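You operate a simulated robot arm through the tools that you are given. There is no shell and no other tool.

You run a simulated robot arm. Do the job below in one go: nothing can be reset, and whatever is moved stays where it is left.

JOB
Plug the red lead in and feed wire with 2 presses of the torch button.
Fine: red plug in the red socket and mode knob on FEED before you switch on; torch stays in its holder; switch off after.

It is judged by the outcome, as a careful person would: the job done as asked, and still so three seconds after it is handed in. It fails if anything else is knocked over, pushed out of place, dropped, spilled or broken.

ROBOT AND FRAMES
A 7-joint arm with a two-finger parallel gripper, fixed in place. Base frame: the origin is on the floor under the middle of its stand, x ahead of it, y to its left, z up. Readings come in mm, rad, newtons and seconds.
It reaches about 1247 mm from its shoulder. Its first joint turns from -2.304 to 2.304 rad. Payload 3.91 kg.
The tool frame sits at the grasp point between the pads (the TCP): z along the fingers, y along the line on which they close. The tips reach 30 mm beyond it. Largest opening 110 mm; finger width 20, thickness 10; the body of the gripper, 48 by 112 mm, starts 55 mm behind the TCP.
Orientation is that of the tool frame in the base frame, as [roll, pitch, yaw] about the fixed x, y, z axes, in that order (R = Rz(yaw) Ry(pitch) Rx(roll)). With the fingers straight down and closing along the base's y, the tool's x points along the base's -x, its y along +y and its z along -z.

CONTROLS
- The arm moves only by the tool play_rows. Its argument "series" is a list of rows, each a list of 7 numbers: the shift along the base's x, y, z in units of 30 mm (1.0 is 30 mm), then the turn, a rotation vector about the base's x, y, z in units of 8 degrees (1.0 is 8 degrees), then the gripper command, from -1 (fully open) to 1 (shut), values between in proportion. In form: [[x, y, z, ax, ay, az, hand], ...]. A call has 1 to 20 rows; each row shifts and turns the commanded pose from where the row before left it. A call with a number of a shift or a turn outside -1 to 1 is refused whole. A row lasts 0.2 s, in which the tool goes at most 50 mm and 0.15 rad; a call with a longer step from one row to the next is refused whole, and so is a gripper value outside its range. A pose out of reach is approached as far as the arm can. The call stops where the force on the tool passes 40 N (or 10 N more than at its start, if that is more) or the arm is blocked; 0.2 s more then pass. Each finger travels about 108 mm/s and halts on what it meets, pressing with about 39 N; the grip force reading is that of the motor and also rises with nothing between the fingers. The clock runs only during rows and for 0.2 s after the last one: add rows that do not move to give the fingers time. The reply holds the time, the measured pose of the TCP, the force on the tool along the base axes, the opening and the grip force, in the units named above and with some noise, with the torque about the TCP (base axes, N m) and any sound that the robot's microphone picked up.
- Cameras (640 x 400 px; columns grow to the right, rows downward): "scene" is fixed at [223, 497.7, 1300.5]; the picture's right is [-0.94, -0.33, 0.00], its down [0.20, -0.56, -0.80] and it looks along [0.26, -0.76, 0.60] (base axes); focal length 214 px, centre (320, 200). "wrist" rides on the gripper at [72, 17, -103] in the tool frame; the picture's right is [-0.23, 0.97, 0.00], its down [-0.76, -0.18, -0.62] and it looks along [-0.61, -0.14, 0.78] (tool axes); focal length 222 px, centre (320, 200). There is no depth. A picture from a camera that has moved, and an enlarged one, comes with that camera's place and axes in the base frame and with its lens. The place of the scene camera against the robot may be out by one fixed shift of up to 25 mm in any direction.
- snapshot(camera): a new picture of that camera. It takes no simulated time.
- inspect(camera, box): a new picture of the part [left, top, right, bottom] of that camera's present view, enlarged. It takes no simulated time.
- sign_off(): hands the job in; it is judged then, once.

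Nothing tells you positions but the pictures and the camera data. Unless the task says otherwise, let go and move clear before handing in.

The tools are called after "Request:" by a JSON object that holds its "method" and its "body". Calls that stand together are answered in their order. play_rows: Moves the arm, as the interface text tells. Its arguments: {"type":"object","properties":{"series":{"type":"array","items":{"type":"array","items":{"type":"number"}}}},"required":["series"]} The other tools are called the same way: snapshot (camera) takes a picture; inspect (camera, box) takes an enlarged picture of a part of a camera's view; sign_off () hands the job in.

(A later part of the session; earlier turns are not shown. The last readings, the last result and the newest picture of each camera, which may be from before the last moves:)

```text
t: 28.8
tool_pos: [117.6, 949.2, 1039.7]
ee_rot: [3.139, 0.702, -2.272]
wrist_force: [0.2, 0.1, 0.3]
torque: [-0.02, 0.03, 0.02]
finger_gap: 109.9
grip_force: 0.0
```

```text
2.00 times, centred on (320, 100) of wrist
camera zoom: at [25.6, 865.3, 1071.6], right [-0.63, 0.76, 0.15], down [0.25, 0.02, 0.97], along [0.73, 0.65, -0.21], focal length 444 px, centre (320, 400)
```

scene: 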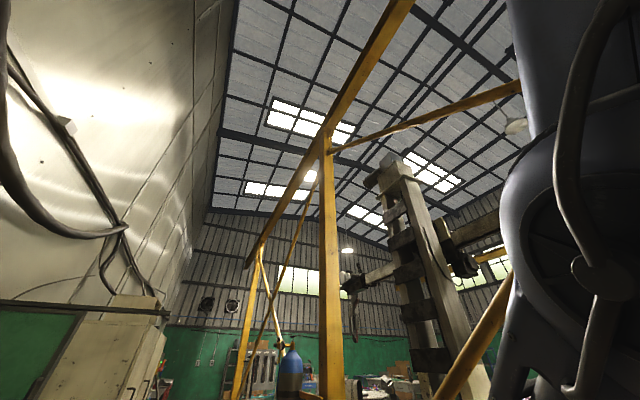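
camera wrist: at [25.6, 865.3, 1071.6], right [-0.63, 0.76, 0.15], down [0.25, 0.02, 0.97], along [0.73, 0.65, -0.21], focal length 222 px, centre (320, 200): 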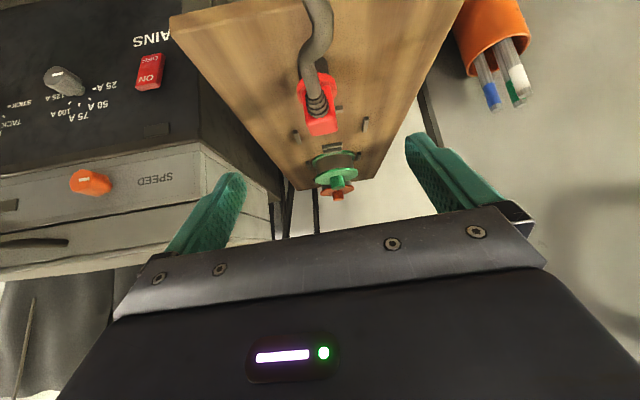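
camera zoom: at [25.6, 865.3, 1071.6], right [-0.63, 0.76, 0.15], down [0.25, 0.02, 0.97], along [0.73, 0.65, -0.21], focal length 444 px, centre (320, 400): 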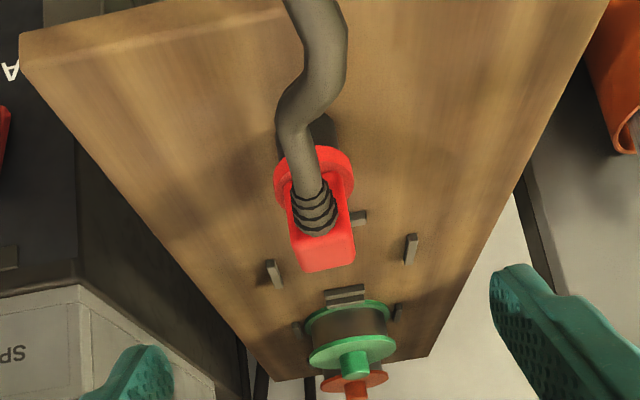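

The plug lines up within ~2 mm of the finger mid-plane. I'll narrow the fingers to ~70 mm and advance along the tool axis to the grasp point.

Request:
{"method": "play_rows", "body": {"series": [[0, 0, 0, 0, 0, 0, -0.27], [0, 0, 0, 0, 0, 0, -0.27], [0.375, 0.458, -0.7, 0, 0, 0, -0.27], [0.375, 0.458, -0.7, 0, 0, 0, -0.27], [0.375, 0.458, -0.7, 0, 0, 0, -0.27]]}}

Request:
{"method": "snapshot", "body": {"camera": "wrist"}}

Request:
{"method": "inspect", "body": {"camera": "wrist", "box": [240, 60, 400, 220]}}

```text
t: 30.0
tool_pos: [152.6, 989.3, 978.5]
ee_rot: [3.139, 0.704, -2.271]
wrist_force: [-0.6, -0.7, -0.2]
torque: [-0.01, 0.01, 0.01]
finger_gap: 70.0
grip_force: 0.1
```

```text
taken
camera wrist: at [61.0, 906.5, 1009.0], right [-0.63, 0.76, 0.15], down [0.25, 0.02, 0.97], along [0.73, 0.65, -0.21], focal length 222 px, centre (320, 200)
```

wrist: 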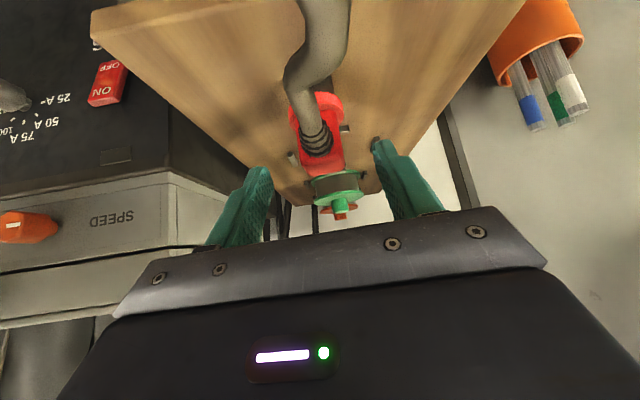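

```text
2.50 times, centred on (320, 140) of wrist
camera zoom: at [61.0, 906.5, 1009.0], right [-0.63, 0.76, 0.15], down [0.25, 0.02, 0.97], along [0.73, 0.65, -0.21], focal length 555 px, centre (320, 350)
```

zoom: 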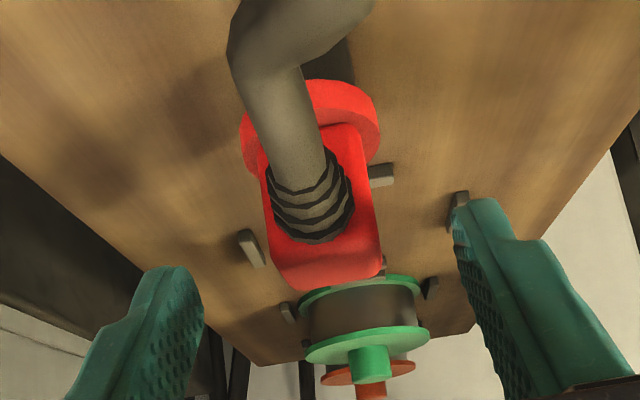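

Centred between the fingers. I'll advance the last ~30 mm and close on the plug body.

Request:
{"method": "play_rows", "body": {"series": [[0.175, 0.247, -0.392, 0, 0, 0, -0.27], [0.175, 0.247, -0.392, 0, 0, 0, -0.27], [0, 0, 0, 0, 0, 0, 0.1], [0, 0, 0, 0, 0, 0, 0.4], [0, 0, 0, 0, 0, 0, 0.9], [0, 0, 0, 0, 0, 0, 0.9], [0, 0, 0, 0, 0, 0, 0.9]]}}

Request:
{"method": "snapshot", "body": {"camera": "wrist"}}

Request:
{"method": "inspect", "body": {"camera": "wrist", "box": [240, 60, 400, 220]}}

```text
t: 31.6
tool_pos: [161.0, 1004.2, 953.7]
ee_rot: [-3.141, 0.701, -2.27]
wrist_force: [1.8, 1.2, 1.7]
torque: [0.15, -0.06, -0.05]
finger_gap: 30.4
grip_force: 38.8
```

```text
taken
camera wrist: at [70.1, 921.2, 984.6], right [-0.63, 0.76, 0.15], down [0.25, 0.02, 0.97], along [0.73, 0.65, -0.21], focal length 222 px, centre (320, 200)
```

wrist: 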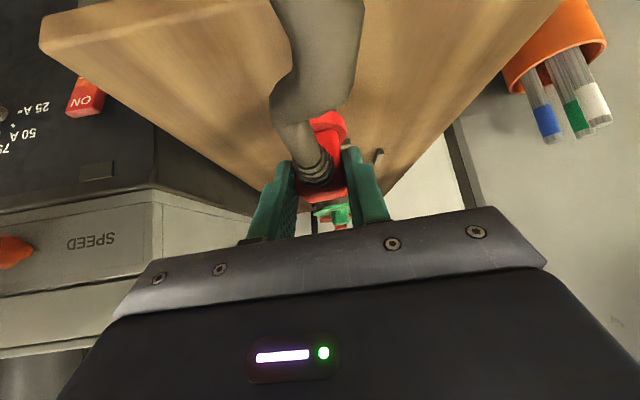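

```text
2.50 times, centred on (320, 140) of wrist
camera zoom: at [70.1, 921.2, 984.6], right [-0.63, 0.76, 0.15], down [0.25, 0.02, 0.97], along [0.73, 0.65, -0.21], focal length 555 px, centre (320, 350)
```

zoom: 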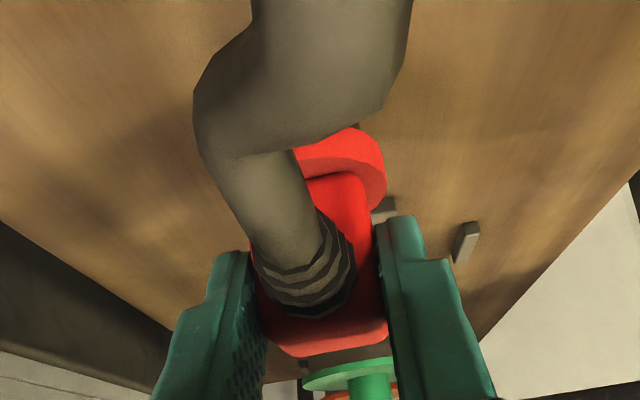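

The plug is gripped (gap 30 mm, 39 N). I'll lift it straight up out of the stub.

Request:
{"method": "play_rows", "body": {"series": [[0, 0, 0.3, 0, 0, 0, 0.9], [0, 0, 0.4, 0, 0, 0, 0.9], [0, 0, 0.5, 0, 0, 0, 0.9], [0, 0, 0.5, 0, 0, 0, 0.9]]}}

Request:
{"method": "snapshot", "body": {"camera": "wrist"}}

```text
t: 32.6
tool_pos: [160.0, 1006.9, 1004.4]
ee_rot: [-3.141, 0.702, -2.272]
wrist_force: [0.3, -0.1, -0.7]
torque: [-0.01, -0.01, -0.05]
finger_gap: 30.5
grip_force: 39.2
```

```text
taken
camera wrist: at [68.7, 923.2, 1035.0], right [-0.63, 0.76, 0.15], down [0.25, 0.02, 0.97], along [0.73, 0.65, -0.21], focal length 222 px, centre (320, 200)
```

wrist: 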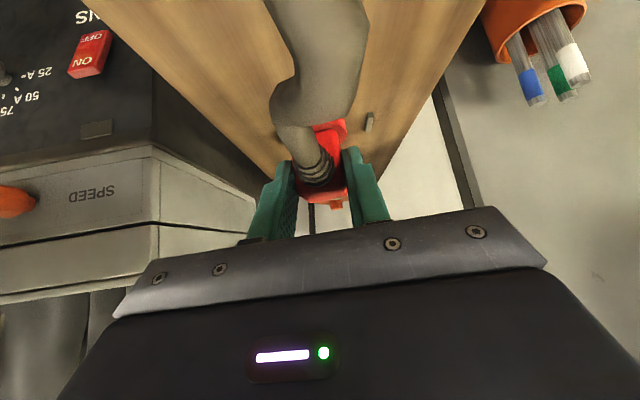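

Request:
{"method": "play_rows", "body": {"series": [[0, 0, 0.6, 0, 0, 0, 0.9], [0, 0, 0.6, 0, 0, 0, 0.9], [-0.2, -0.24, 0.5, 0, 0, 0, 0.9], [-0.4, -0.48, 0.3, 0, 0, 0, 0.9], [-0.5, -0.6, 0, 0, 0, 0, 0.9], [-0.5, -0.6, 0, 0, 0, 0, 0.9], [-0.5, -0.6, 0, 0, 0, 0, 0.9]]}}

Request:
{"method": "snapshot", "body": {"camera": "wrist"}}

Request:
{"method": "inspect", "body": {"camera": "wrist", "box": [240, 60, 400, 220]}}

```text
t: 34.2
tool_pos: [95.8, 927.6, 1063.8]
ee_rot: [-3.141, 0.702, -2.271]
wrist_force: [0.3, 0.0, -1.2]
torque: [-0.01, 0.01, -0.01]
finger_gap: 30.2
grip_force: 39.1
```

```text
taken
camera wrist: at [4.8, 844.0, 1094.6], right [-0.63, 0.76, 0.15], down [0.25, 0.02, 0.97], along [0.73, 0.65, -0.21], focal length 222 px, centre (320, 200)
```

wrist: 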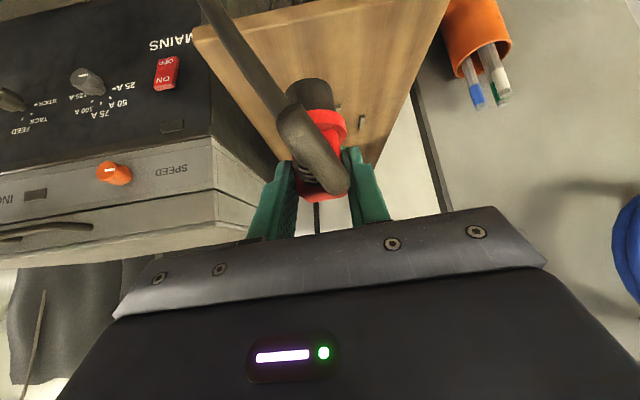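

```text
2.50 times, centred on (320, 140) of wrist
camera zoom: at [4.8, 844.0, 1094.6], right [-0.63, 0.76, 0.15], down [0.25, 0.02, 0.97], along [0.73, 0.65, -0.21], focal length 555 px, centre (320, 350)
```

zoom: 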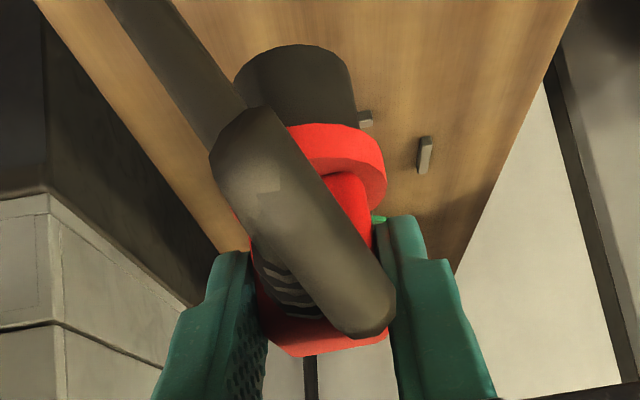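

The plug is out with its black barrel (about 72 mm below the TCP at the tip) and held firmly. I'll carry it across in front of the machine to a viewing point before the red socket.

Request:
{"method": "play_rows", "body": {"series": [[0.603, -0.847, -0.273, 0, 0, -0.034, 0.9], [0.603, -0.847, -0.273, 0, 0, -0.034, 0.9], [0.603, -0.847, -0.273, 0, 0, -0.034, 0.9], [0.603, -0.847, -0.273, 0, 0, -0.034, 0.9], [0.603, -0.847, -0.273, 0, 0, -0.034, 0.9], [0.603, -0.847, -0.273, 0, 0, -0.034, 0.9], [0.603, -0.847, -0.273, 0, 0, -0.034, 0.9], [0.603, -0.847, -0.273, 0, 0, -0.034, 0.9], [0.603, -0.847, -0.273, 0, 0, -0.034, 0.9], [0.603, -0.847, -0.273, 0, 0, -0.034, 0.9]]}}

Request:
{"method": "snapshot", "body": {"camera": "wrist"}}

```text
t: 36.4
tool_pos: [278.5, 675.0, 982.9]
ee_rot: [-3.14, 0.701, -2.318]
wrist_force: [0.6, -0.4, -1.6]
torque: [0.05, 0.04, 0.0]
finger_gap: 30.3
grip_force: 39.0
```

```text
taken
camera wrist: at [182.9, 595.8, 1014.1], right [-0.6, 0.79, 0.15], down [0.25, 0.01, 0.97], along [0.76, 0.61, -0.21], focal length 222 px, centre (320, 200)
```

wrist: 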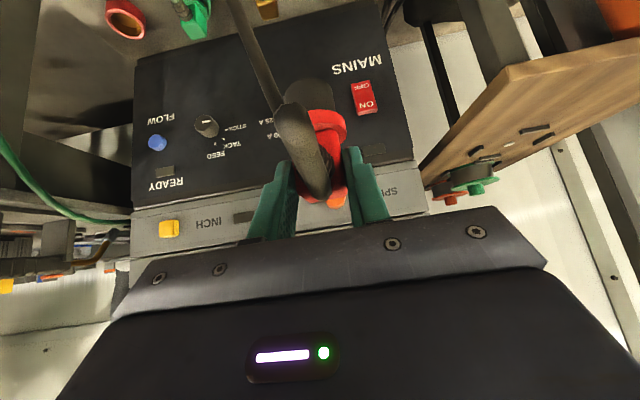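

Request:
{"method": "inspect", "body": {"camera": "wrist", "box": [100, 0, 260, 240]}}

Request:
{"method": "play_rows", "body": {"series": [[0.603, -0.847, -0.273, 0, 0, -0.034, 0.9], [0.603, -0.847, -0.273, 0, 0, -0.034, 0.9], [0.603, -0.847, -0.273, 0, 0, -0.034, 0.9], [0.603, -0.847, -0.273, 0, 0, -0.034, 0.9], [0.603, -0.847, -0.273, 0, 0, -0.034, 0.9], [0.603, -0.847, -0.273, 0, 0, -0.034, 0.9], [0.603, -0.847, -0.273, 0, 0, -0.034, 0.9], [0.603, -0.847, -0.273, 0, 0, -0.034, 0.9], [0.603, -0.847, -0.273, 0, 0, -0.034, 0.9], [0.603, -0.847, -0.273, 0, 0, -0.034, 0.9]]}}

Request:
{"method": "snapshot", "body": {"camera": "wrist"}}

Request:
{"method": "inspect", "body": {"camera": "wrist", "box": [240, 0, 460, 200]}}

```text
1.67 times, centred on (180, 120) of wrist
camera zoom: at [182.9, 595.8, 1014.1], right [-0.6, 0.79, 0.15], down [0.25, 0.01, 0.97], along [0.76, 0.61, -0.21], focal length 370 px, centre (553, 333)
```

zoom: 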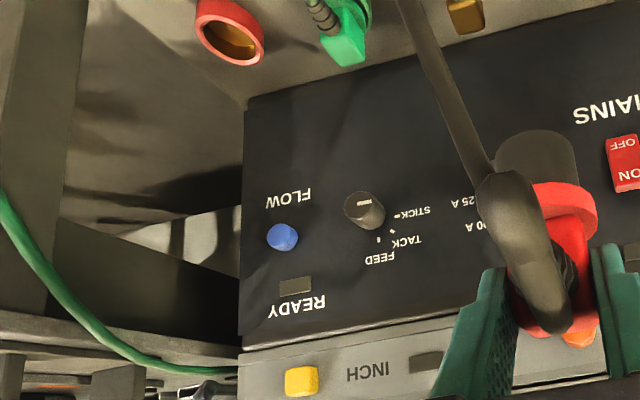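

```text
t: 38.6
tool_pos: [457.8, 418.4, 900.1]
ee_rot: [3.141, 0.701, -2.363]
wrist_force: [-1.1, -0.2, -1.3]
torque: [-0.01, 0.02, 0.0]
finger_gap: 30.3
grip_force: 38.7
```

```text
taken
camera wrist: at [359.5, 343.9, 931.5], right [-0.56, 0.82, 0.15], down [0.25, 0.0, 0.97], along [0.79, 0.58, -0.21], focal length 222 px, centre (320, 200)
```

wrist: 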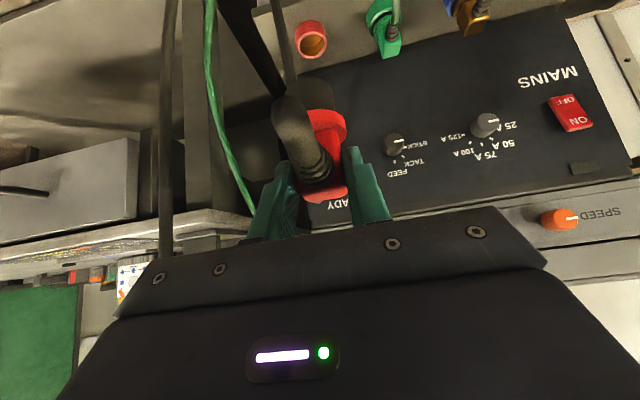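

```text
2.00 times, centred on (350, 100) of wrist
camera zoom: at [359.5, 343.9, 931.5], right [-0.56, 0.82, 0.15], down [0.25, 0.0, 0.97], along [0.79, 0.58, -0.21], focal length 444 px, centre (260, 400)
```

zoom: 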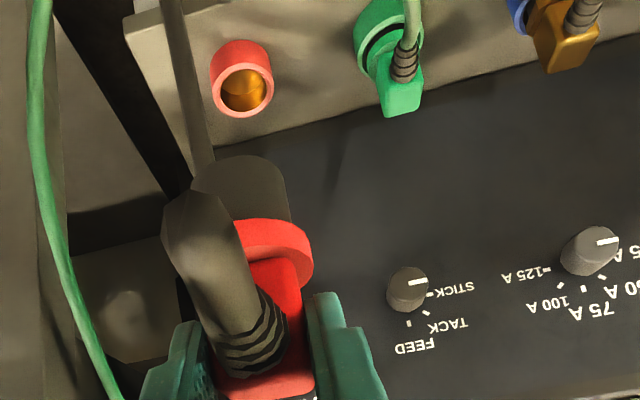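

The carried plug, red socket and mode knob (pointing at STICK) are all visible. I'll zoom on the socket to judge its tilt and exact place.

Request:
{"method": "inspect", "body": {"camera": "wrist", "box": [285, 10, 345, 70]}}

Request:
{"method": "inspect", "body": {"camera": "wrist", "box": [350, 0, 430, 50]}}

Request:
{"method": "inspect", "body": {"camera": "wrist", "box": [360, 110, 460, 190]}}

```text
6.67 times, centred on (315, 40) of wrist
camera zoom: at [359.5, 343.9, 931.5], right [-0.56, 0.82, 0.15], down [0.25, 0.0, 0.97], along [0.79, 0.58, -0.21], focal length 1481 px, centre (353, 1267)
```

zoom: 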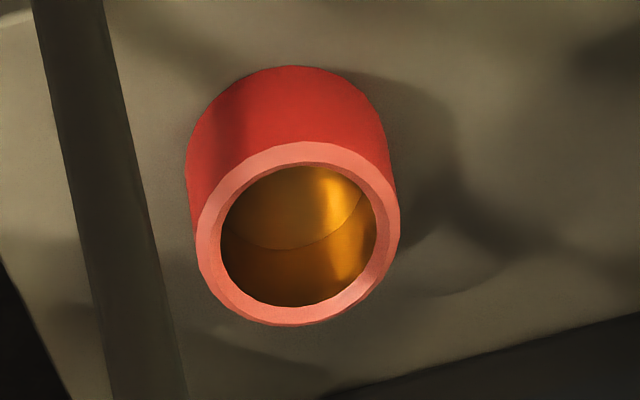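

```text
8.00 times, centred on (390, 25) of wrist
camera zoom: at [359.5, 343.9, 931.5], right [-0.56, 0.82, 0.15], down [0.25, 0.0, 0.97], along [0.79, 0.58, -0.21], focal length 1777 px, centre (-240, 1600)
```

zoom: 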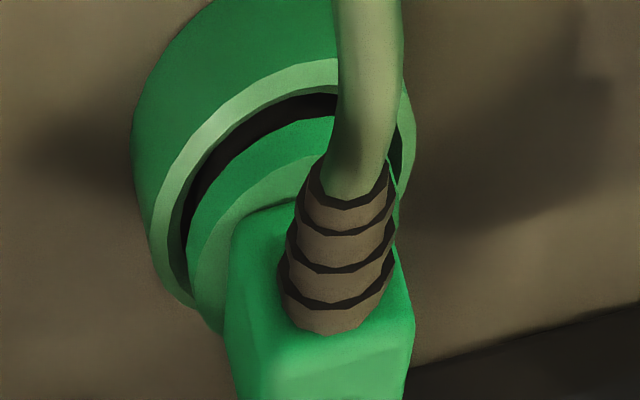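

```text
5.00 times, centred on (410, 150) of wrist
camera zoom: at [359.5, 343.9, 931.5], right [-0.56, 0.82, 0.15], down [0.25, 0.0, 0.97], along [0.79, 0.58, -0.21], focal length 1111 px, centre (-130, 450)
```

zoom: 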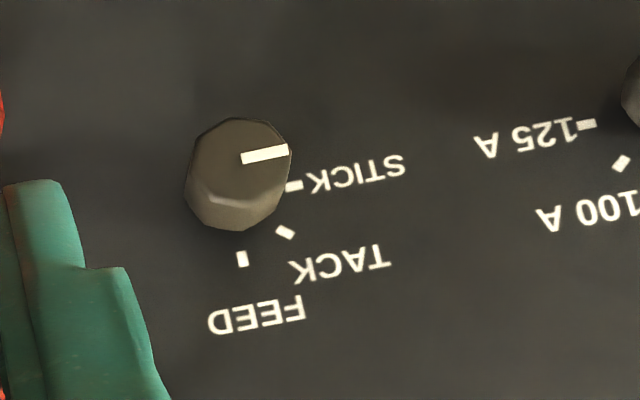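

The socket is vertical, rim centre about (609, 560, 586), inner diameter ~42 mm versus a ~36 mm barrel. I'll move to hover ~40 mm above it and compare barrel and rim in the picture.

Request:
{"method": "play_rows", "body": {"series": [[0.47, 0.44, -0.66, 0, 0, 0, 0.9], [0.47, 0.44, -0.66, 0, 0, 0, 0.9], [0.47, 0.44, -0.66, 0, 0, 0, 0.9], [0.47, 0.44, -0.66, 0, 0, 0, 0.9], [0.47, 0.44, -0.66, 0, 0, 0, 0.9], [0.47, 0.44, -0.66, 0, 0, 0, 0.9], [0.47, 0.44, -0.66, 0, 0, 0, 0.9], [0.47, 0.44, -0.66, 0, 0, 0, 0.9], [0.45, 0.44, -0.66, 0, 0, 0, 0.9], [0.45, 0.42, -0.6, 0, 0, 0, 0.9]]}}

Request:
{"method": "snapshot", "body": {"camera": "wrist"}}

Request:
{"method": "inspect", "body": {"camera": "wrist", "box": [240, 0, 400, 160]}}

```text
t: 40.8
tool_pos: [600.9, 552.6, 704.3]
ee_rot: [-3.141, 0.7, -2.365]
wrist_force: [0.1, 0.7, -0.2]
torque: [-0.03, 0.01, 0.03]
finger_gap: 30.5
grip_force: 39.9
```

```text
taken
camera wrist: at [501.5, 478.5, 735.5], right [-0.56, 0.82, 0.15], down [0.25, 0.0, 0.97], along [0.79, 0.58, -0.21], focal length 222 px, centre (320, 200)
```

wrist: 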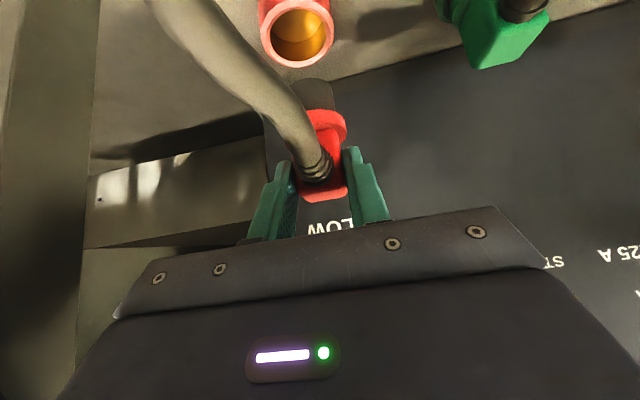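

```text
2.50 times, centred on (320, 80) of wrist
camera zoom: at [501.5, 478.5, 735.5], right [-0.56, 0.82, 0.15], down [0.25, 0.0, 0.97], along [0.79, 0.58, -0.21], focal length 555 px, centre (320, 500)
```

zoom: 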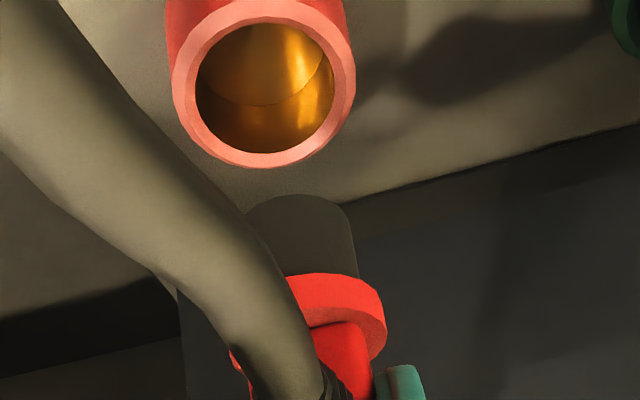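

Clear view: the barrel tip and the socket rim are close to aligned. I'll descend 25 mm with a small correction and compare again.

Request:
{"method": "play_rows", "body": {"series": [[-0.03, -0.04, -0.42, 0, 0, 0, 0.9], [-0.03, -0.04, -0.42, 0, 0, 0, 0.9]]}}

Request:
{"method": "inspect", "body": {"camera": "wrist", "box": [240, 0, 400, 120]}}

Request:
{"method": "snapshot", "body": {"camera": "wrist"}}

```text
t: 41.4
tool_pos: [598.4, 550.8, 677.2]
ee_rot: [3.141, 0.701, -2.365]
wrist_force: [-0.5, 0.6, -1.4]
torque: [-0.04, 0.04, 0.0]
finger_gap: 30.5
grip_force: 38.0
```

```text
3.33 times, centred on (320, 60) of wrist
camera zoom: at [499.8, 475.9, 708.7], right [-0.56, 0.82, 0.15], down [0.25, 0.0, 0.97], along [0.79, 0.58, -0.21], focal length 740 px, centre (320, 667)
```

zoom: 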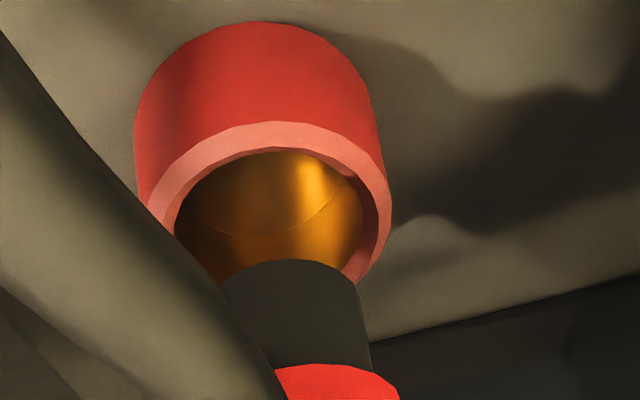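

```text
taken
camera wrist: at [499.8, 475.9, 708.7], right [-0.56, 0.82, 0.15], down [0.25, 0.0, 0.97], along [0.79, 0.58, -0.21], focal length 222 px, centre (320, 200)
```

wrist: 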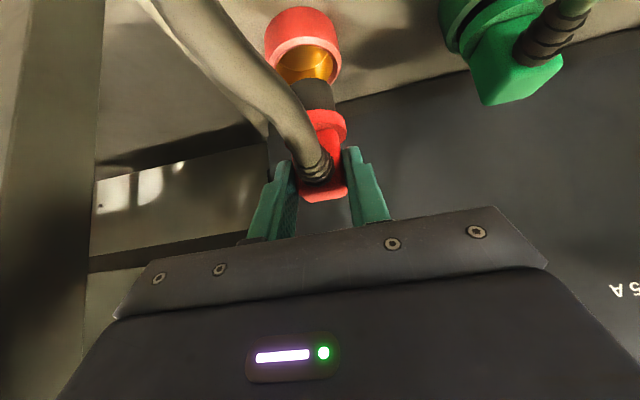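

Barrel and rim agree within ~2 mm laterally with ~4 mm clearance. I'll descend toward the rim and check again.

Request:
{"method": "play_rows", "body": {"series": [[0.02, 0.02, -0.35, 0, 0, 0, 0.9], [0.01, 0.01, -0.35, 0, 0, 0, 0.9]]}}

Request:
{"method": "inspect", "body": {"camera": "wrist", "box": [240, 0, 400, 120]}}

```text
t: 42.0
tool_pos: [600.0, 551.5, 657.1]
ee_rot: [-3.141, 0.699, -2.366]
wrist_force: [-0.3, 0.5, -1.1]
torque: [-0.04, 0.01, 0.02]
finger_gap: 30.2
grip_force: 38.7
```

```text
3.33 times, centred on (320, 60) of wrist
camera zoom: at [501.5, 477.1, 688.7], right [-0.56, 0.82, 0.15], down [0.25, 0.0, 0.97], along [0.79, 0.58, -0.21], focal length 740 px, centre (320, 667)
```

zoom: 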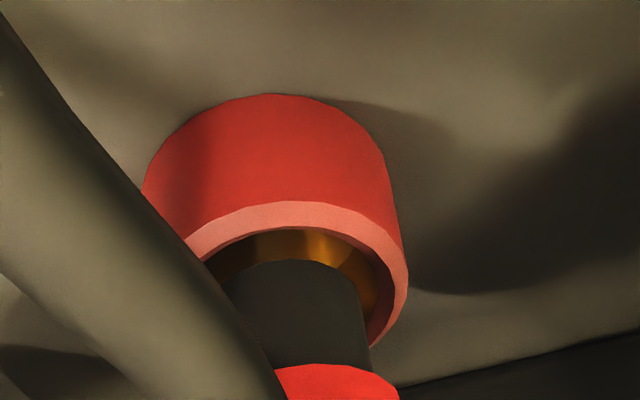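

Request:
{"method": "play_rows", "body": {"series": [[0, 0, -0.2, 0, 0, 0, 0.9], [0, 0, -0.2, 0, 0, 0, 0.9], [0, 0, -0.15, 0, 0, 0, 0.9]]}}

Request:
{"method": "inspect", "body": {"camera": "wrist", "box": [240, 0, 400, 120]}}

```text
t: 42.6
tool_pos: [601.3, 555.3, 652.6]
ee_rot: [-3.141, 0.707, -2.366]
wrist_force: [-6.4, -7.6, 14.2]
torque: [-0.63, 0.48, -0.02]
finger_gap: 30.2
grip_force: 38.9
stopped in row 2: the force on the tool passed its limit at 44 N (the readings are from after the stop); the commanded pose is now the measured one
```

```text
3.33 times, centred on (320, 60) of wrist
camera zoom: at [502.2, 479.2, 682.4], right [-0.56, 0.82, 0.15], down [0.25, -0.01, 0.97], along [0.79, 0.58, -0.2], focal length 740 px, centre (320, 667)
```

zoom: 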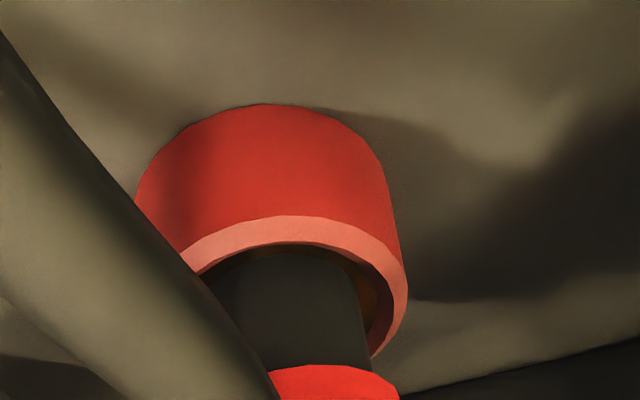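

The barrel touched the near side of the rim (reaction up and back). I'll lift a few mm, shift ~3 mm toward the machine and look.

Request:
{"method": "play_rows", "body": {"series": [[0, 0, 0.2, 0, 0, 0, 0.9], [0, 0, 0, 0, 0, 0, 0.9]]}}

Request:
{"method": "inspect", "body": {"camera": "wrist", "box": [240, 0, 400, 120]}}

```text
t: 43.2
tool_pos: [601.7, 554.3, 657.6]
ee_rot: [3.141, 0.708, -2.367]
wrist_force: [-0.3, -0.6, -1.8]
torque: [0.0, 0.03, -0.01]
finger_gap: 30.3
grip_force: 38.7
```

```text
3.33 times, centred on (320, 60) of wrist
camera zoom: at [502.9, 479.0, 687.3], right [-0.56, 0.82, 0.15], down [0.25, -0.01, 0.97], along [0.79, 0.58, -0.2], focal length 740 px, centre (320, 667)
```

zoom: 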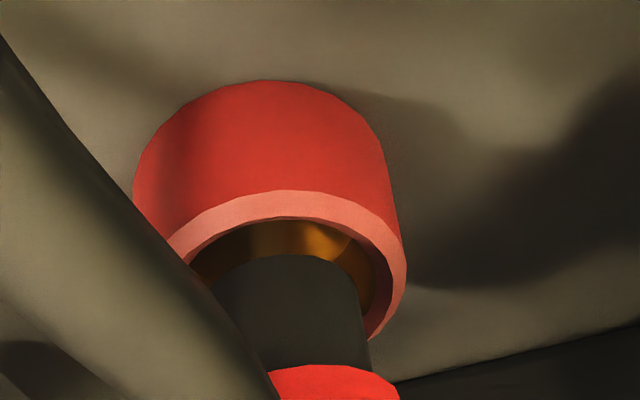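

I want to be sure what touched; I'll look at higher magnification around the barrel, rim, and the gripper's surroundings.

Request:
{"method": "inspect", "body": {"camera": "wrist", "box": [265, 20, 345, 80]}}

Request:
{"method": "snapshot", "body": {"camera": "wrist"}}

Request:
{"method": "inspect", "body": {"camera": "wrist", "box": [430, 0, 590, 120]}}

```text
6.67 times, centred on (305, 50) of wrist
camera zoom: at [502.9, 479.0, 687.3], right [-0.56, 0.82, 0.15], down [0.25, -0.01, 0.97], along [0.79, 0.58, -0.2], focal length 1481 px, centre (420, 1200)
```

zoom: 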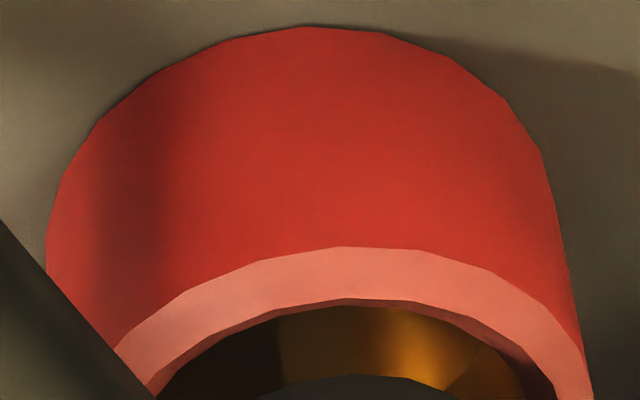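

```text
taken
camera wrist: at [502.9, 479.0, 687.3], right [-0.56, 0.82, 0.15], down [0.25, -0.01, 0.97], along [0.79, 0.58, -0.2], focal length 222 px, centre (320, 200)
```

wrist: 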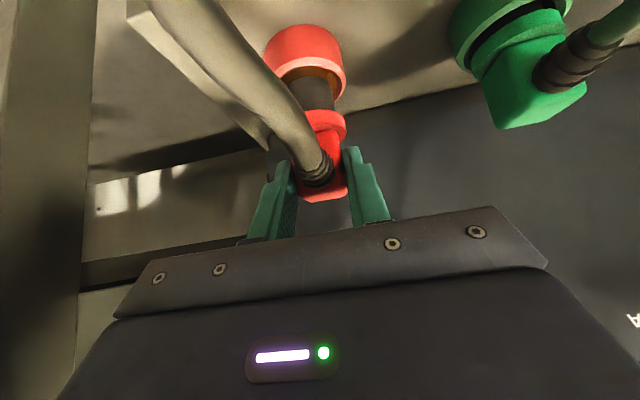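

```text
3.33 times, centred on (510, 60) of wrist
camera zoom: at [502.9, 479.0, 687.3], right [-0.56, 0.82, 0.15], down [0.25, -0.01, 0.97], along [0.79, 0.58, -0.2], focal length 740 px, centre (-313, 667)
```

zoom: 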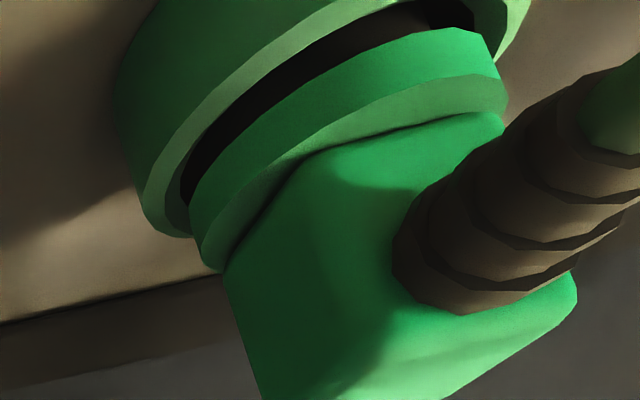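

With proper perspective geometry the barrel was ~4–5 mm short toward the machine, matching the near-rim contact; laterally it is aligned. I'll shift 2 mm further toward the machine and lower gently.

Request:
{"method": "play_rows", "body": {"series": [[0.048, 0.047, 0, 0, 0, 0, 0.9], [0, 0, -0.1, 0, 0, 0, 0.9], [0, 0, -0.1, 0, 0, 0, 0.9], [0, 0, -0.1, 0, 0, 0, 0.9]]}}

Request:
{"method": "inspect", "body": {"camera": "wrist", "box": [240, 0, 400, 120]}}

```text
t: 44.2
tool_pos: [603.4, 554.2, 646.6]
ee_rot: [3.142, 0.709, -2.366]
wrist_force: [0.6, 0.8, -0.5]
torque: [0.01, 0.0, 0.0]
finger_gap: 30.3
grip_force: 38.9
```

```text
3.33 times, centred on (320, 60) of wrist
camera zoom: at [503.5, 480.4, 677.7], right [-0.56, 0.82, 0.15], down [0.25, -0.01, 0.97], along [0.79, 0.58, -0.2], focal length 740 px, centre (320, 667)
```

zoom: 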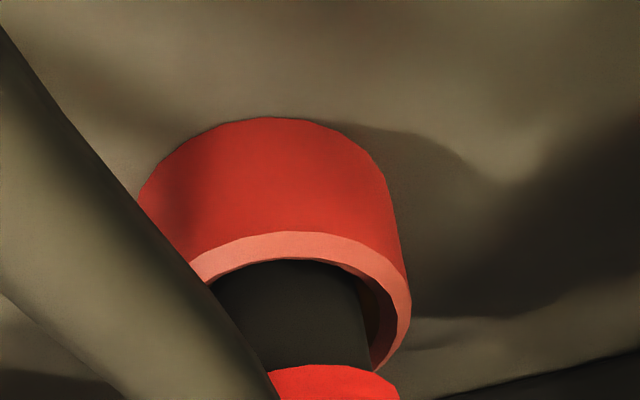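

The barrel has entered the socket with no force. I'll keep lowering in small steps.

Request:
{"method": "play_rows", "body": {"series": [[0, 0, -0.1, 0, 0, 0, 0.9], [0, 0, -0.1, 0, 0, 0, 0.9], [0, 0, -0.1, 0, 0, 0, 0.9], [0, 0, -0.1, 0, 0, 0, 0.9]]}}

Request:
{"method": "inspect", "body": {"camera": "wrist", "box": [240, 0, 400, 120]}}

```text
t: 45.2
tool_pos: [603.0, 555.7, 635.4]
ee_rot: [-3.141, 0.709, -2.367]
wrist_force: [0.3, -0.7, -0.9]
torque: [-0.03, -0.04, -0.02]
finger_gap: 30.2
grip_force: 39.0
```

```text
3.33 times, centred on (320, 60) of wrist
camera zoom: at [503.9, 481.3, 665.5], right [-0.56, 0.82, 0.15], down [0.25, -0.01, 0.97], along [0.79, 0.58, -0.2], focal length 740 px, centre (320, 667)
```

zoom: 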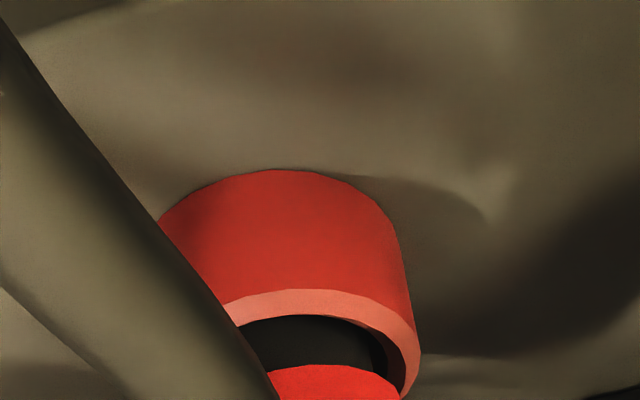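

Request:
{"method": "play_rows", "body": {"series": [[0, 0, -0.1, 0, 0, 0, 0.9], [0, 0, -0.1, 0, 0, 0, 0.9], [0, 0, -0.07, 0, 0, 0, 0.9], [0, 0, -0.07, 0, 0, 0, 0.9], [0, 0, -0.07, 0, 0, 0, 0.9], [0, 0, -0.07, 0, 0, 0, 0.9]]}}

Request:
{"method": "inspect", "body": {"camera": "wrist", "box": [240, 0, 400, 120]}}

Request:
{"method": "snapshot", "body": {"camera": "wrist"}}

```text
t: 45.8
tool_pos: [602.6, 555.7, 633.4]
ee_rot: [3.14, 0.712, -2.366]
wrist_force: [-10.5, -12.7, 19.5]
torque: [-0.32, 0.33, 0.1]
finger_gap: 30.4
grip_force: 39.5
stopped in row 3: the force on the tool passed its limit at 47 N (the readings are from after the stop); the commanded pose is now the measured one
```

```text
3.33 times, centred on (320, 60) of wrist
camera zoom: at [503.9, 481.1, 663.0], right [-0.56, 0.82, 0.15], down [0.25, -0.01, 0.97], along [0.79, 0.58, -0.2], focal length 740 px, centre (320, 667)
```

zoom: 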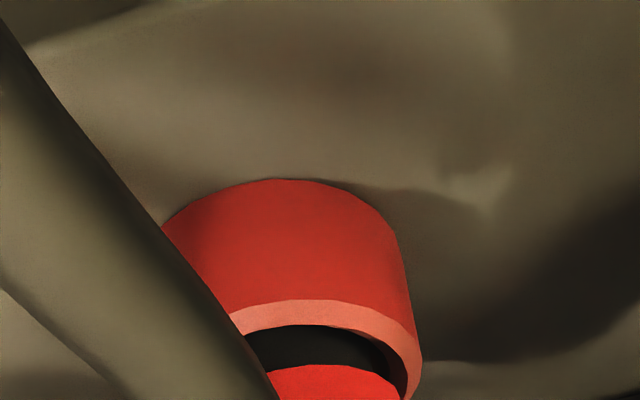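

```text
taken
camera wrist: at [503.9, 481.1, 663.0], right [-0.56, 0.82, 0.15], down [0.25, -0.01, 0.97], along [0.79, 0.58, -0.2], focal length 222 px, centre (320, 200)
```

wrist: 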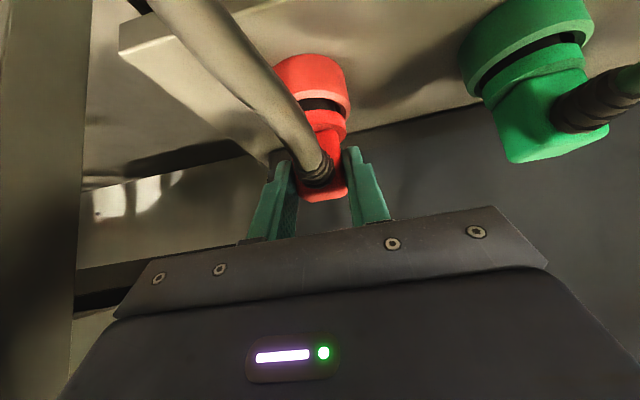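

It stopped on a firm contact ~20 mm below the rim contact height. I'll compare with how deep the green plug sits.

Request:
{"method": "inspect", "body": {"camera": "wrist", "box": [440, 0, 600, 120]}}

Request:
{"method": "inspect", "body": {"camera": "wrist", "box": [260, 40, 380, 130]}}

```text
3.33 times, centred on (520, 60) of wrist
camera zoom: at [503.9, 481.1, 663.0], right [-0.56, 0.82, 0.15], down [0.25, -0.01, 0.97], along [0.79, 0.58, -0.2], focal length 740 px, centre (-347, 667)
```

zoom: 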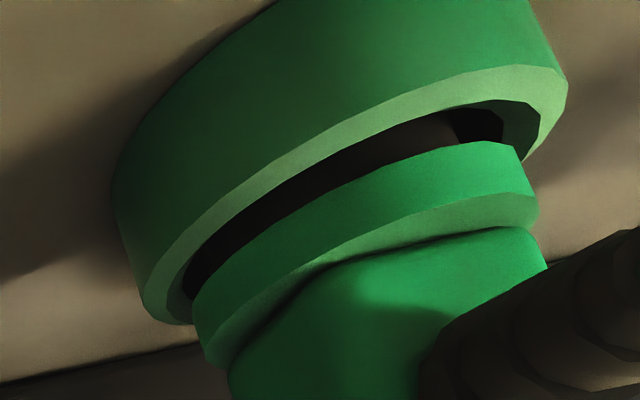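

```text
4.44 times, centred on (320, 85) of wrist
camera zoom: at [503.9, 481.1, 663.0], right [-0.56, 0.82, 0.15], down [0.25, -0.01, 0.97], along [0.79, 0.58, -0.2], focal length 987 px, centre (320, 711)
```

zoom: 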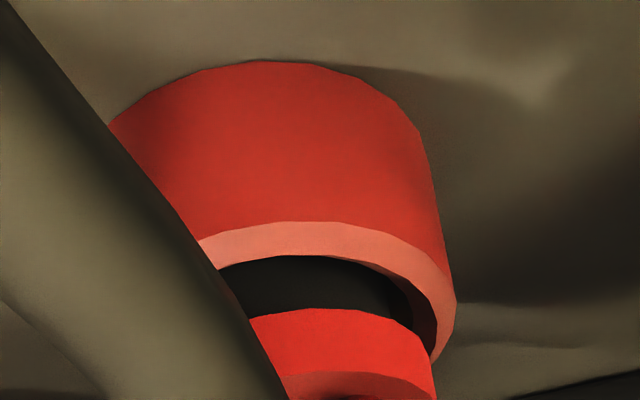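

It seats like the green plug but my plug is tipped ~3° in the grip (force shows the far bottom edge touching first). I'll ease up slightly, straighten by 3°, and press down again.

Request:
{"method": "play_rows", "body": {"series": [[0, 0, 0.06, 0, 0, 0, 0.9], [-0.045, -0.044, 0, 0.262, -0.268, 0, 0.9], [0, 0, -0.05, 0, 0, 0, 0.9], [0, 0, -0.05, 0, 0, 0, 0.9], [0, 0, -0.04, 0, 0, 0, 0.9]]}}

Request:
{"method": "inspect", "body": {"camera": "wrist", "box": [260, 40, 380, 130]}}

```text
t: 47.0
tool_pos: [601.6, 553.9, 632.5]
ee_rot: [3.14, 0.769, -2.367]
wrist_force: [-7.4, -12.7, 18.1]
torque: [-0.38, 0.45, -0.09]
finger_gap: 30.7
grip_force: 39.0
stopped in row 5: the force on the tool passed its limit at 42 N (the readings are from after the stop); the commanded pose is now the measured one
```

```text
4.44 times, centred on (320, 85) of wrist
camera zoom: at [501.5, 478.8, 654.9], right [-0.56, 0.81, 0.16], down [0.21, -0.05, 0.98], along [0.8, 0.58, -0.14], focal length 987 px, centre (320, 711)
```

zoom: 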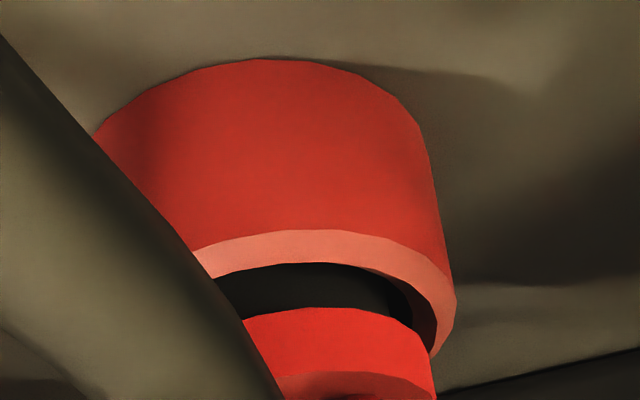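

The black gap is now even and matches the green plug's seating. I'll release, back away along the tool axis, and check that it stays.

Request:
{"method": "play_rows", "body": {"series": [[0, 0, 0, 0, 0, 0, 0.3], [0, 0, 0, 0, 0, 0, 0.0], [0, 0, 0, 0, 0, 0, -0.1], [0, 0, 0, 0, 0, 0, -0.1]]}}

Request:
{"method": "snapshot", "body": {"camera": "wrist"}}

Request:
{"method": "inspect", "body": {"camera": "wrist", "box": [250, 40, 410, 200]}}

```text
t: 48.0
tool_pos: [602.6, 555.6, 630.5]
ee_rot: [3.14, 0.765, -2.366]
wrist_force: [0.5, 0.4, -0.1]
torque: [0.03, 0.01, 0.01]
finger_gap: 60.5
grip_force: 0.3
```

```text
taken
camera wrist: at [501.8, 479.2, 654.1], right [-0.56, 0.81, 0.16], down [0.21, -0.05, 0.98], along [0.8, 0.58, -0.14], focal length 222 px, centre (320, 200)
```

wrist: 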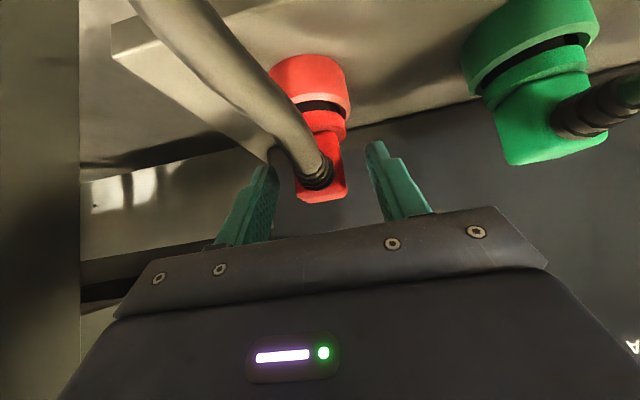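

```text
2.50 times, centred on (330, 120) of wrist
camera zoom: at [501.8, 479.2, 654.1], right [-0.56, 0.81, 0.16], down [0.21, -0.05, 0.98], along [0.8, 0.58, -0.14], focal length 555 px, centre (295, 400)
```

zoom: 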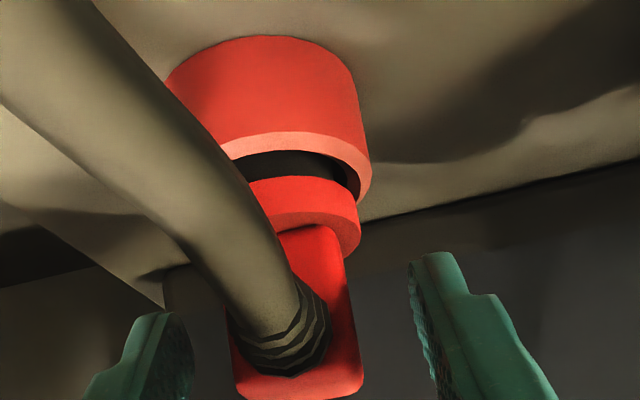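

Released and the plug stands seated. Now I'll retreat along the tool axis.

Request:
{"method": "play_rows", "body": {"series": [[-0.2, -0.195, 0.29, 0, 0, 0, -0.1], [-0.4, -0.39, 0.575, 0, 0, 0, -0.1], [-0.4, -0.39, 0.575, 0, 0, 0, -0.1], [-0.4, -0.39, 0.575, 0, 0, 0, -0.1], [-0.4, -0.39, 0.575, 0, 0, 0, -0.1], [-0.4, -0.39, 0.575, 0, 0, 0, -0.1], [-0.4, -0.39, 0.575, 0, 0, 0, -0.1]]}}

Request:
{"method": "snapshot", "body": {"camera": "wrist"}}

Request:
{"method": "inspect", "body": {"camera": "wrist", "box": [250, 0, 410, 120]}}

```text
t: 49.6
tool_pos: [525.6, 480.8, 741.5]
ee_rot: [3.14, 0.765, -2.366]
wrist_force: [0.3, -0.5, -0.6]
torque: [-0.01, -0.01, 0.0]
finger_gap: 60.4
grip_force: 0.1
```

```text
taken
camera wrist: at [425.0, 403.8, 765.6], right [-0.57, 0.81, 0.16], down [0.21, -0.05, 0.98], along [0.8, 0.58, -0.14], focal length 222 px, centre (320, 200)
```

wrist: 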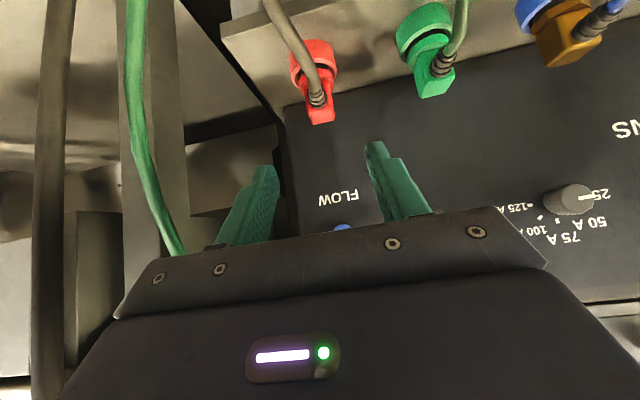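

```text
3.33 times, centred on (330, 60) of wrist
camera zoom: at [425.0, 403.8, 765.6], right [-0.57, 0.81, 0.16], down [0.21, -0.05, 0.98], along [0.8, 0.58, -0.14], focal length 740 px, centre (287, 667)
```

zoom: 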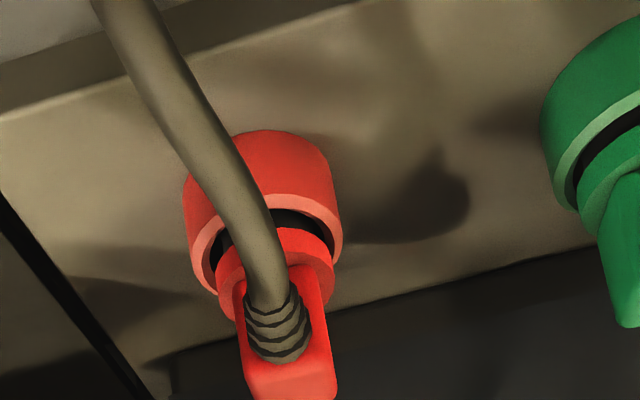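

The red plug is seated just like its neighbours. Next is the mode knob (panel base about (591, 696, 776), pointer toward STICK; FEED is 90° clockwise): I'll turn the tool level, facing the panel.

Request:
{"method": "play_rows", "body": {"series": [[-0.466, 0.38, 0.27, 0.675, -0.687, 0, -0.1], [-0.466, 0.38, 0.27, 0.675, -0.687, 0, -0.1], [-0.466, 0.38, 0.27, 0.675, -0.687, 0, -0.1], [-0.466, 0.38, 0.27, 0.675, -0.687, 0, -0.1], [-0.466, 0.38, 0.27, 0.675, -0.687, 0, -0.1], [-0.466, 0.38, 0.27, 0.675, -0.687, 0, -0.1]]}}

Request:
{"method": "snapshot", "body": {"camera": "wrist"}}

```text
t: 51.0
tool_pos: [438.6, 547.3, 790.4]
ee_rot: [0.324, 1.566, 1.101]
wrist_force: [0.1, -0.4, 0.1]
torque: [0.0, -0.01, -0.03]
finger_gap: 60.4
grip_force: 0.1
```

```text
taken
camera wrist: at [353.4, 485.9, 716.7], right [-0.68, 0.69, 0.23], down [-0.32, -0.57, 0.76], along [0.66, 0.44, 0.61], focal length 222 px, centre (320, 200)
```

wrist: 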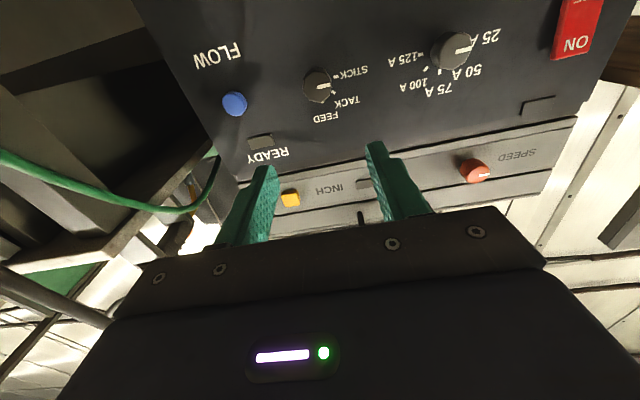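

Request:
{"method": "inspect", "body": {"camera": "wrist", "box": [270, 40, 390, 130]}}

Request:
{"method": "inspect", "body": {"camera": "wrist", "box": [500, 0, 640, 110]}}

Request:
{"method": "inspect", "body": {"camera": "wrist", "box": [0, 0, 160, 260]}}

```text
4.44 times, centred on (330, 85) of wrist
camera zoom: at [353.4, 485.9, 716.7], right [-0.68, 0.69, 0.23], down [-0.32, -0.57, 0.76], along [0.66, 0.44, 0.61], focal length 987 px, centre (276, 711)
```

zoom: 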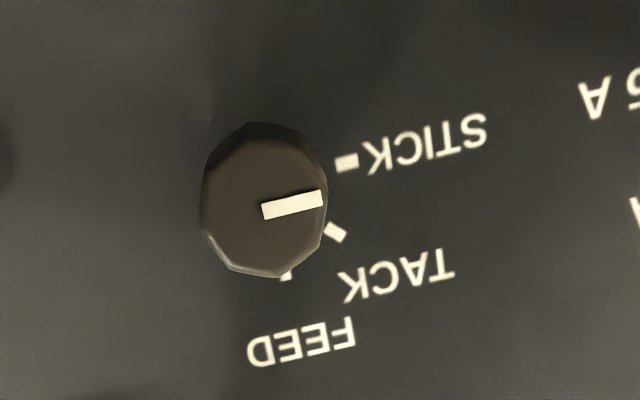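

```text
3.64 times, centred on (570, 55) of wrist
camera zoom: at [353.4, 485.9, 716.7], right [-0.68, 0.69, 0.23], down [-0.32, -0.57, 0.76], along [0.66, 0.44, 0.61], focal length 808 px, centre (-589, 727)
```

zoom: 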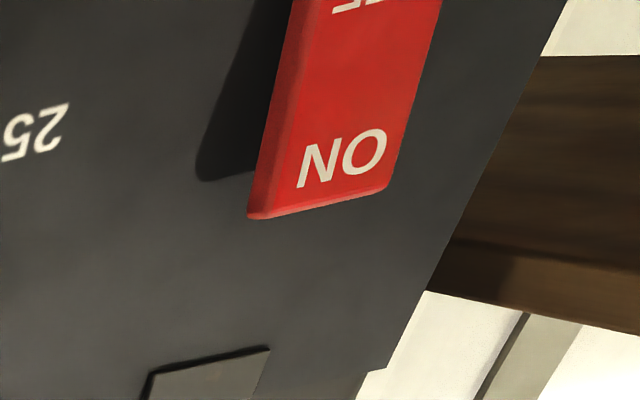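

```text
1.54 times, centred on (80, 130) of wrist
camera zoom: at [353.4, 485.9, 716.7], right [-0.68, 0.69, 0.23], down [-0.32, -0.57, 0.76], along [0.66, 0.44, 0.61], focal length 342 px, centre (689, 308)
```

zoom: 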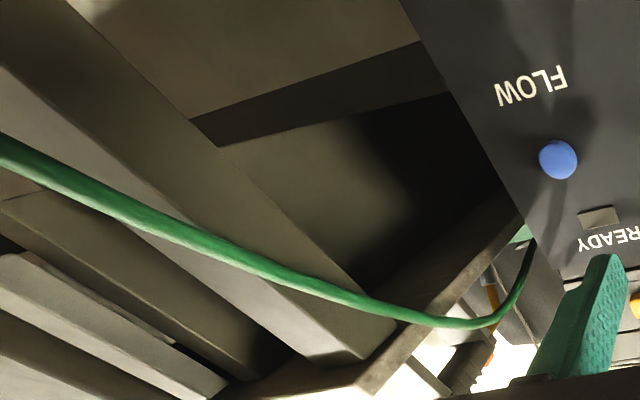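

Knob base re-measured at (591, 696, 775) – consistent. I'll roll the tool −45° and move to 60 mm in front of the grip point on the knob's axis.

Request:
{"method": "play_rows", "body": {"series": [[0.444, 0.433, -0.084, -0.668, -0.657, 0, -0.1], [0.444, 0.433, -0.084, -0.668, -0.657, 0, -0.1], [0.444, 0.433, -0.084, -0.668, -0.657, 0, -0.1], [0.444, 0.433, -0.084, -0.668, -0.657, 0, -0.1], [0.444, 0.433, -0.084, -0.668, -0.657, 0, -0.1], [0.444, 0.433, -0.084, -0.668, -0.657, 0, -0.1]]}}

Request:
{"method": "snapshot", "body": {"camera": "wrist"}}

```text
t: 52.4
tool_pos: [519.5, 626.0, 777.5]
ee_rot: [-1.567, 0.785, -0.787]
wrist_force: [0.3, -0.9, -0.3]
torque: [-0.01, 0.02, 0.0]
finger_gap: 60.3
grip_force: 0.0
```

```text
taken
camera wrist: at [474.3, 524.5, 712.9], right [-0.6, 0.61, -0.53], down [-0.74, -0.15, 0.66], along [0.32, 0.78, 0.53], focal length 222 px, centre (320, 200)
```

wrist: 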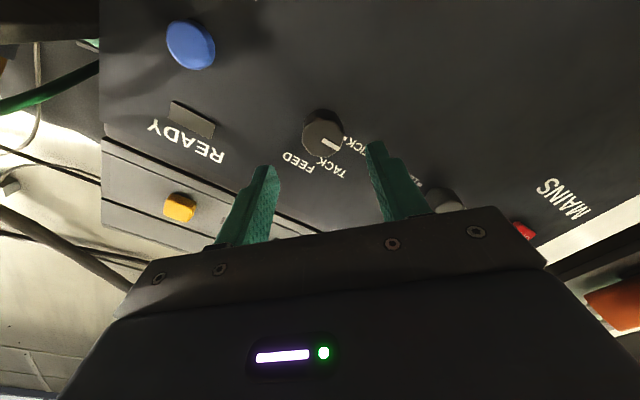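

The knob sits on the tool axis within about a millimetre. I'll advance 62 mm and close on it.

Request:
{"method": "play_rows", "body": {"series": [[0.491, 0.483, -0.017, 0, 0, 0, -0.1], [0.491, 0.483, -0.017, 0, 0, 0, -0.1], [0.491, 0.483, -0.017, 0, 0, 0, -0.1]]}}

Request:
{"method": "snapshot", "body": {"camera": "wrist"}}

Request:
{"method": "inspect", "body": {"camera": "wrist", "box": [240, 90, 400, 240]}}

```text
t: 53.2
tool_pos: [564.8, 671.1, 775.4]
ee_rot: [-1.565, 0.787, -0.79]
wrist_force: [-0.6, -0.4, -0.6]
torque: [0.0, 0.01, 0.0]
finger_gap: 60.6
grip_force: 0.1
```

```text
taken
camera wrist: at [518.9, 568.9, 711.1], right [-0.6, 0.61, -0.53], down [-0.73, -0.15, 0.66], along [0.32, 0.78, 0.53], focal length 222 px, centre (320, 200)
```

wrist: 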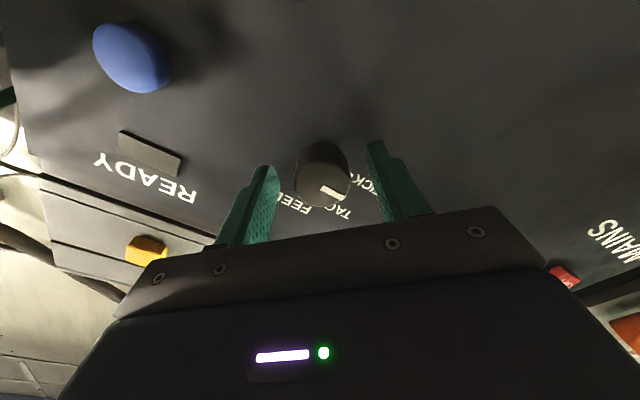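

```text
2.67 times, centred on (320, 165) of wrist
camera zoom: at [518.9, 568.9, 711.1], right [-0.6, 0.61, -0.53], down [-0.73, -0.15, 0.66], along [0.32, 0.78, 0.53], focal length 592 px, centre (320, 293)
```

zoom: 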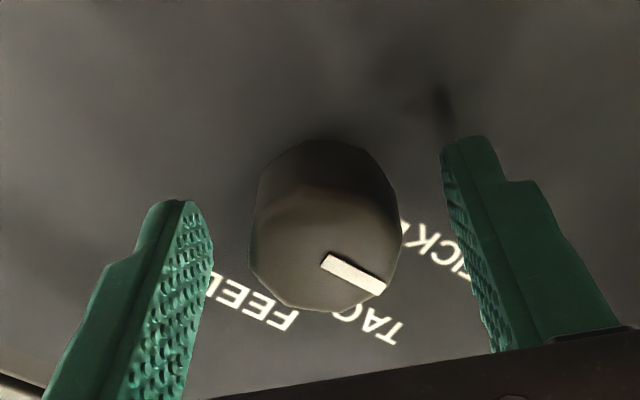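

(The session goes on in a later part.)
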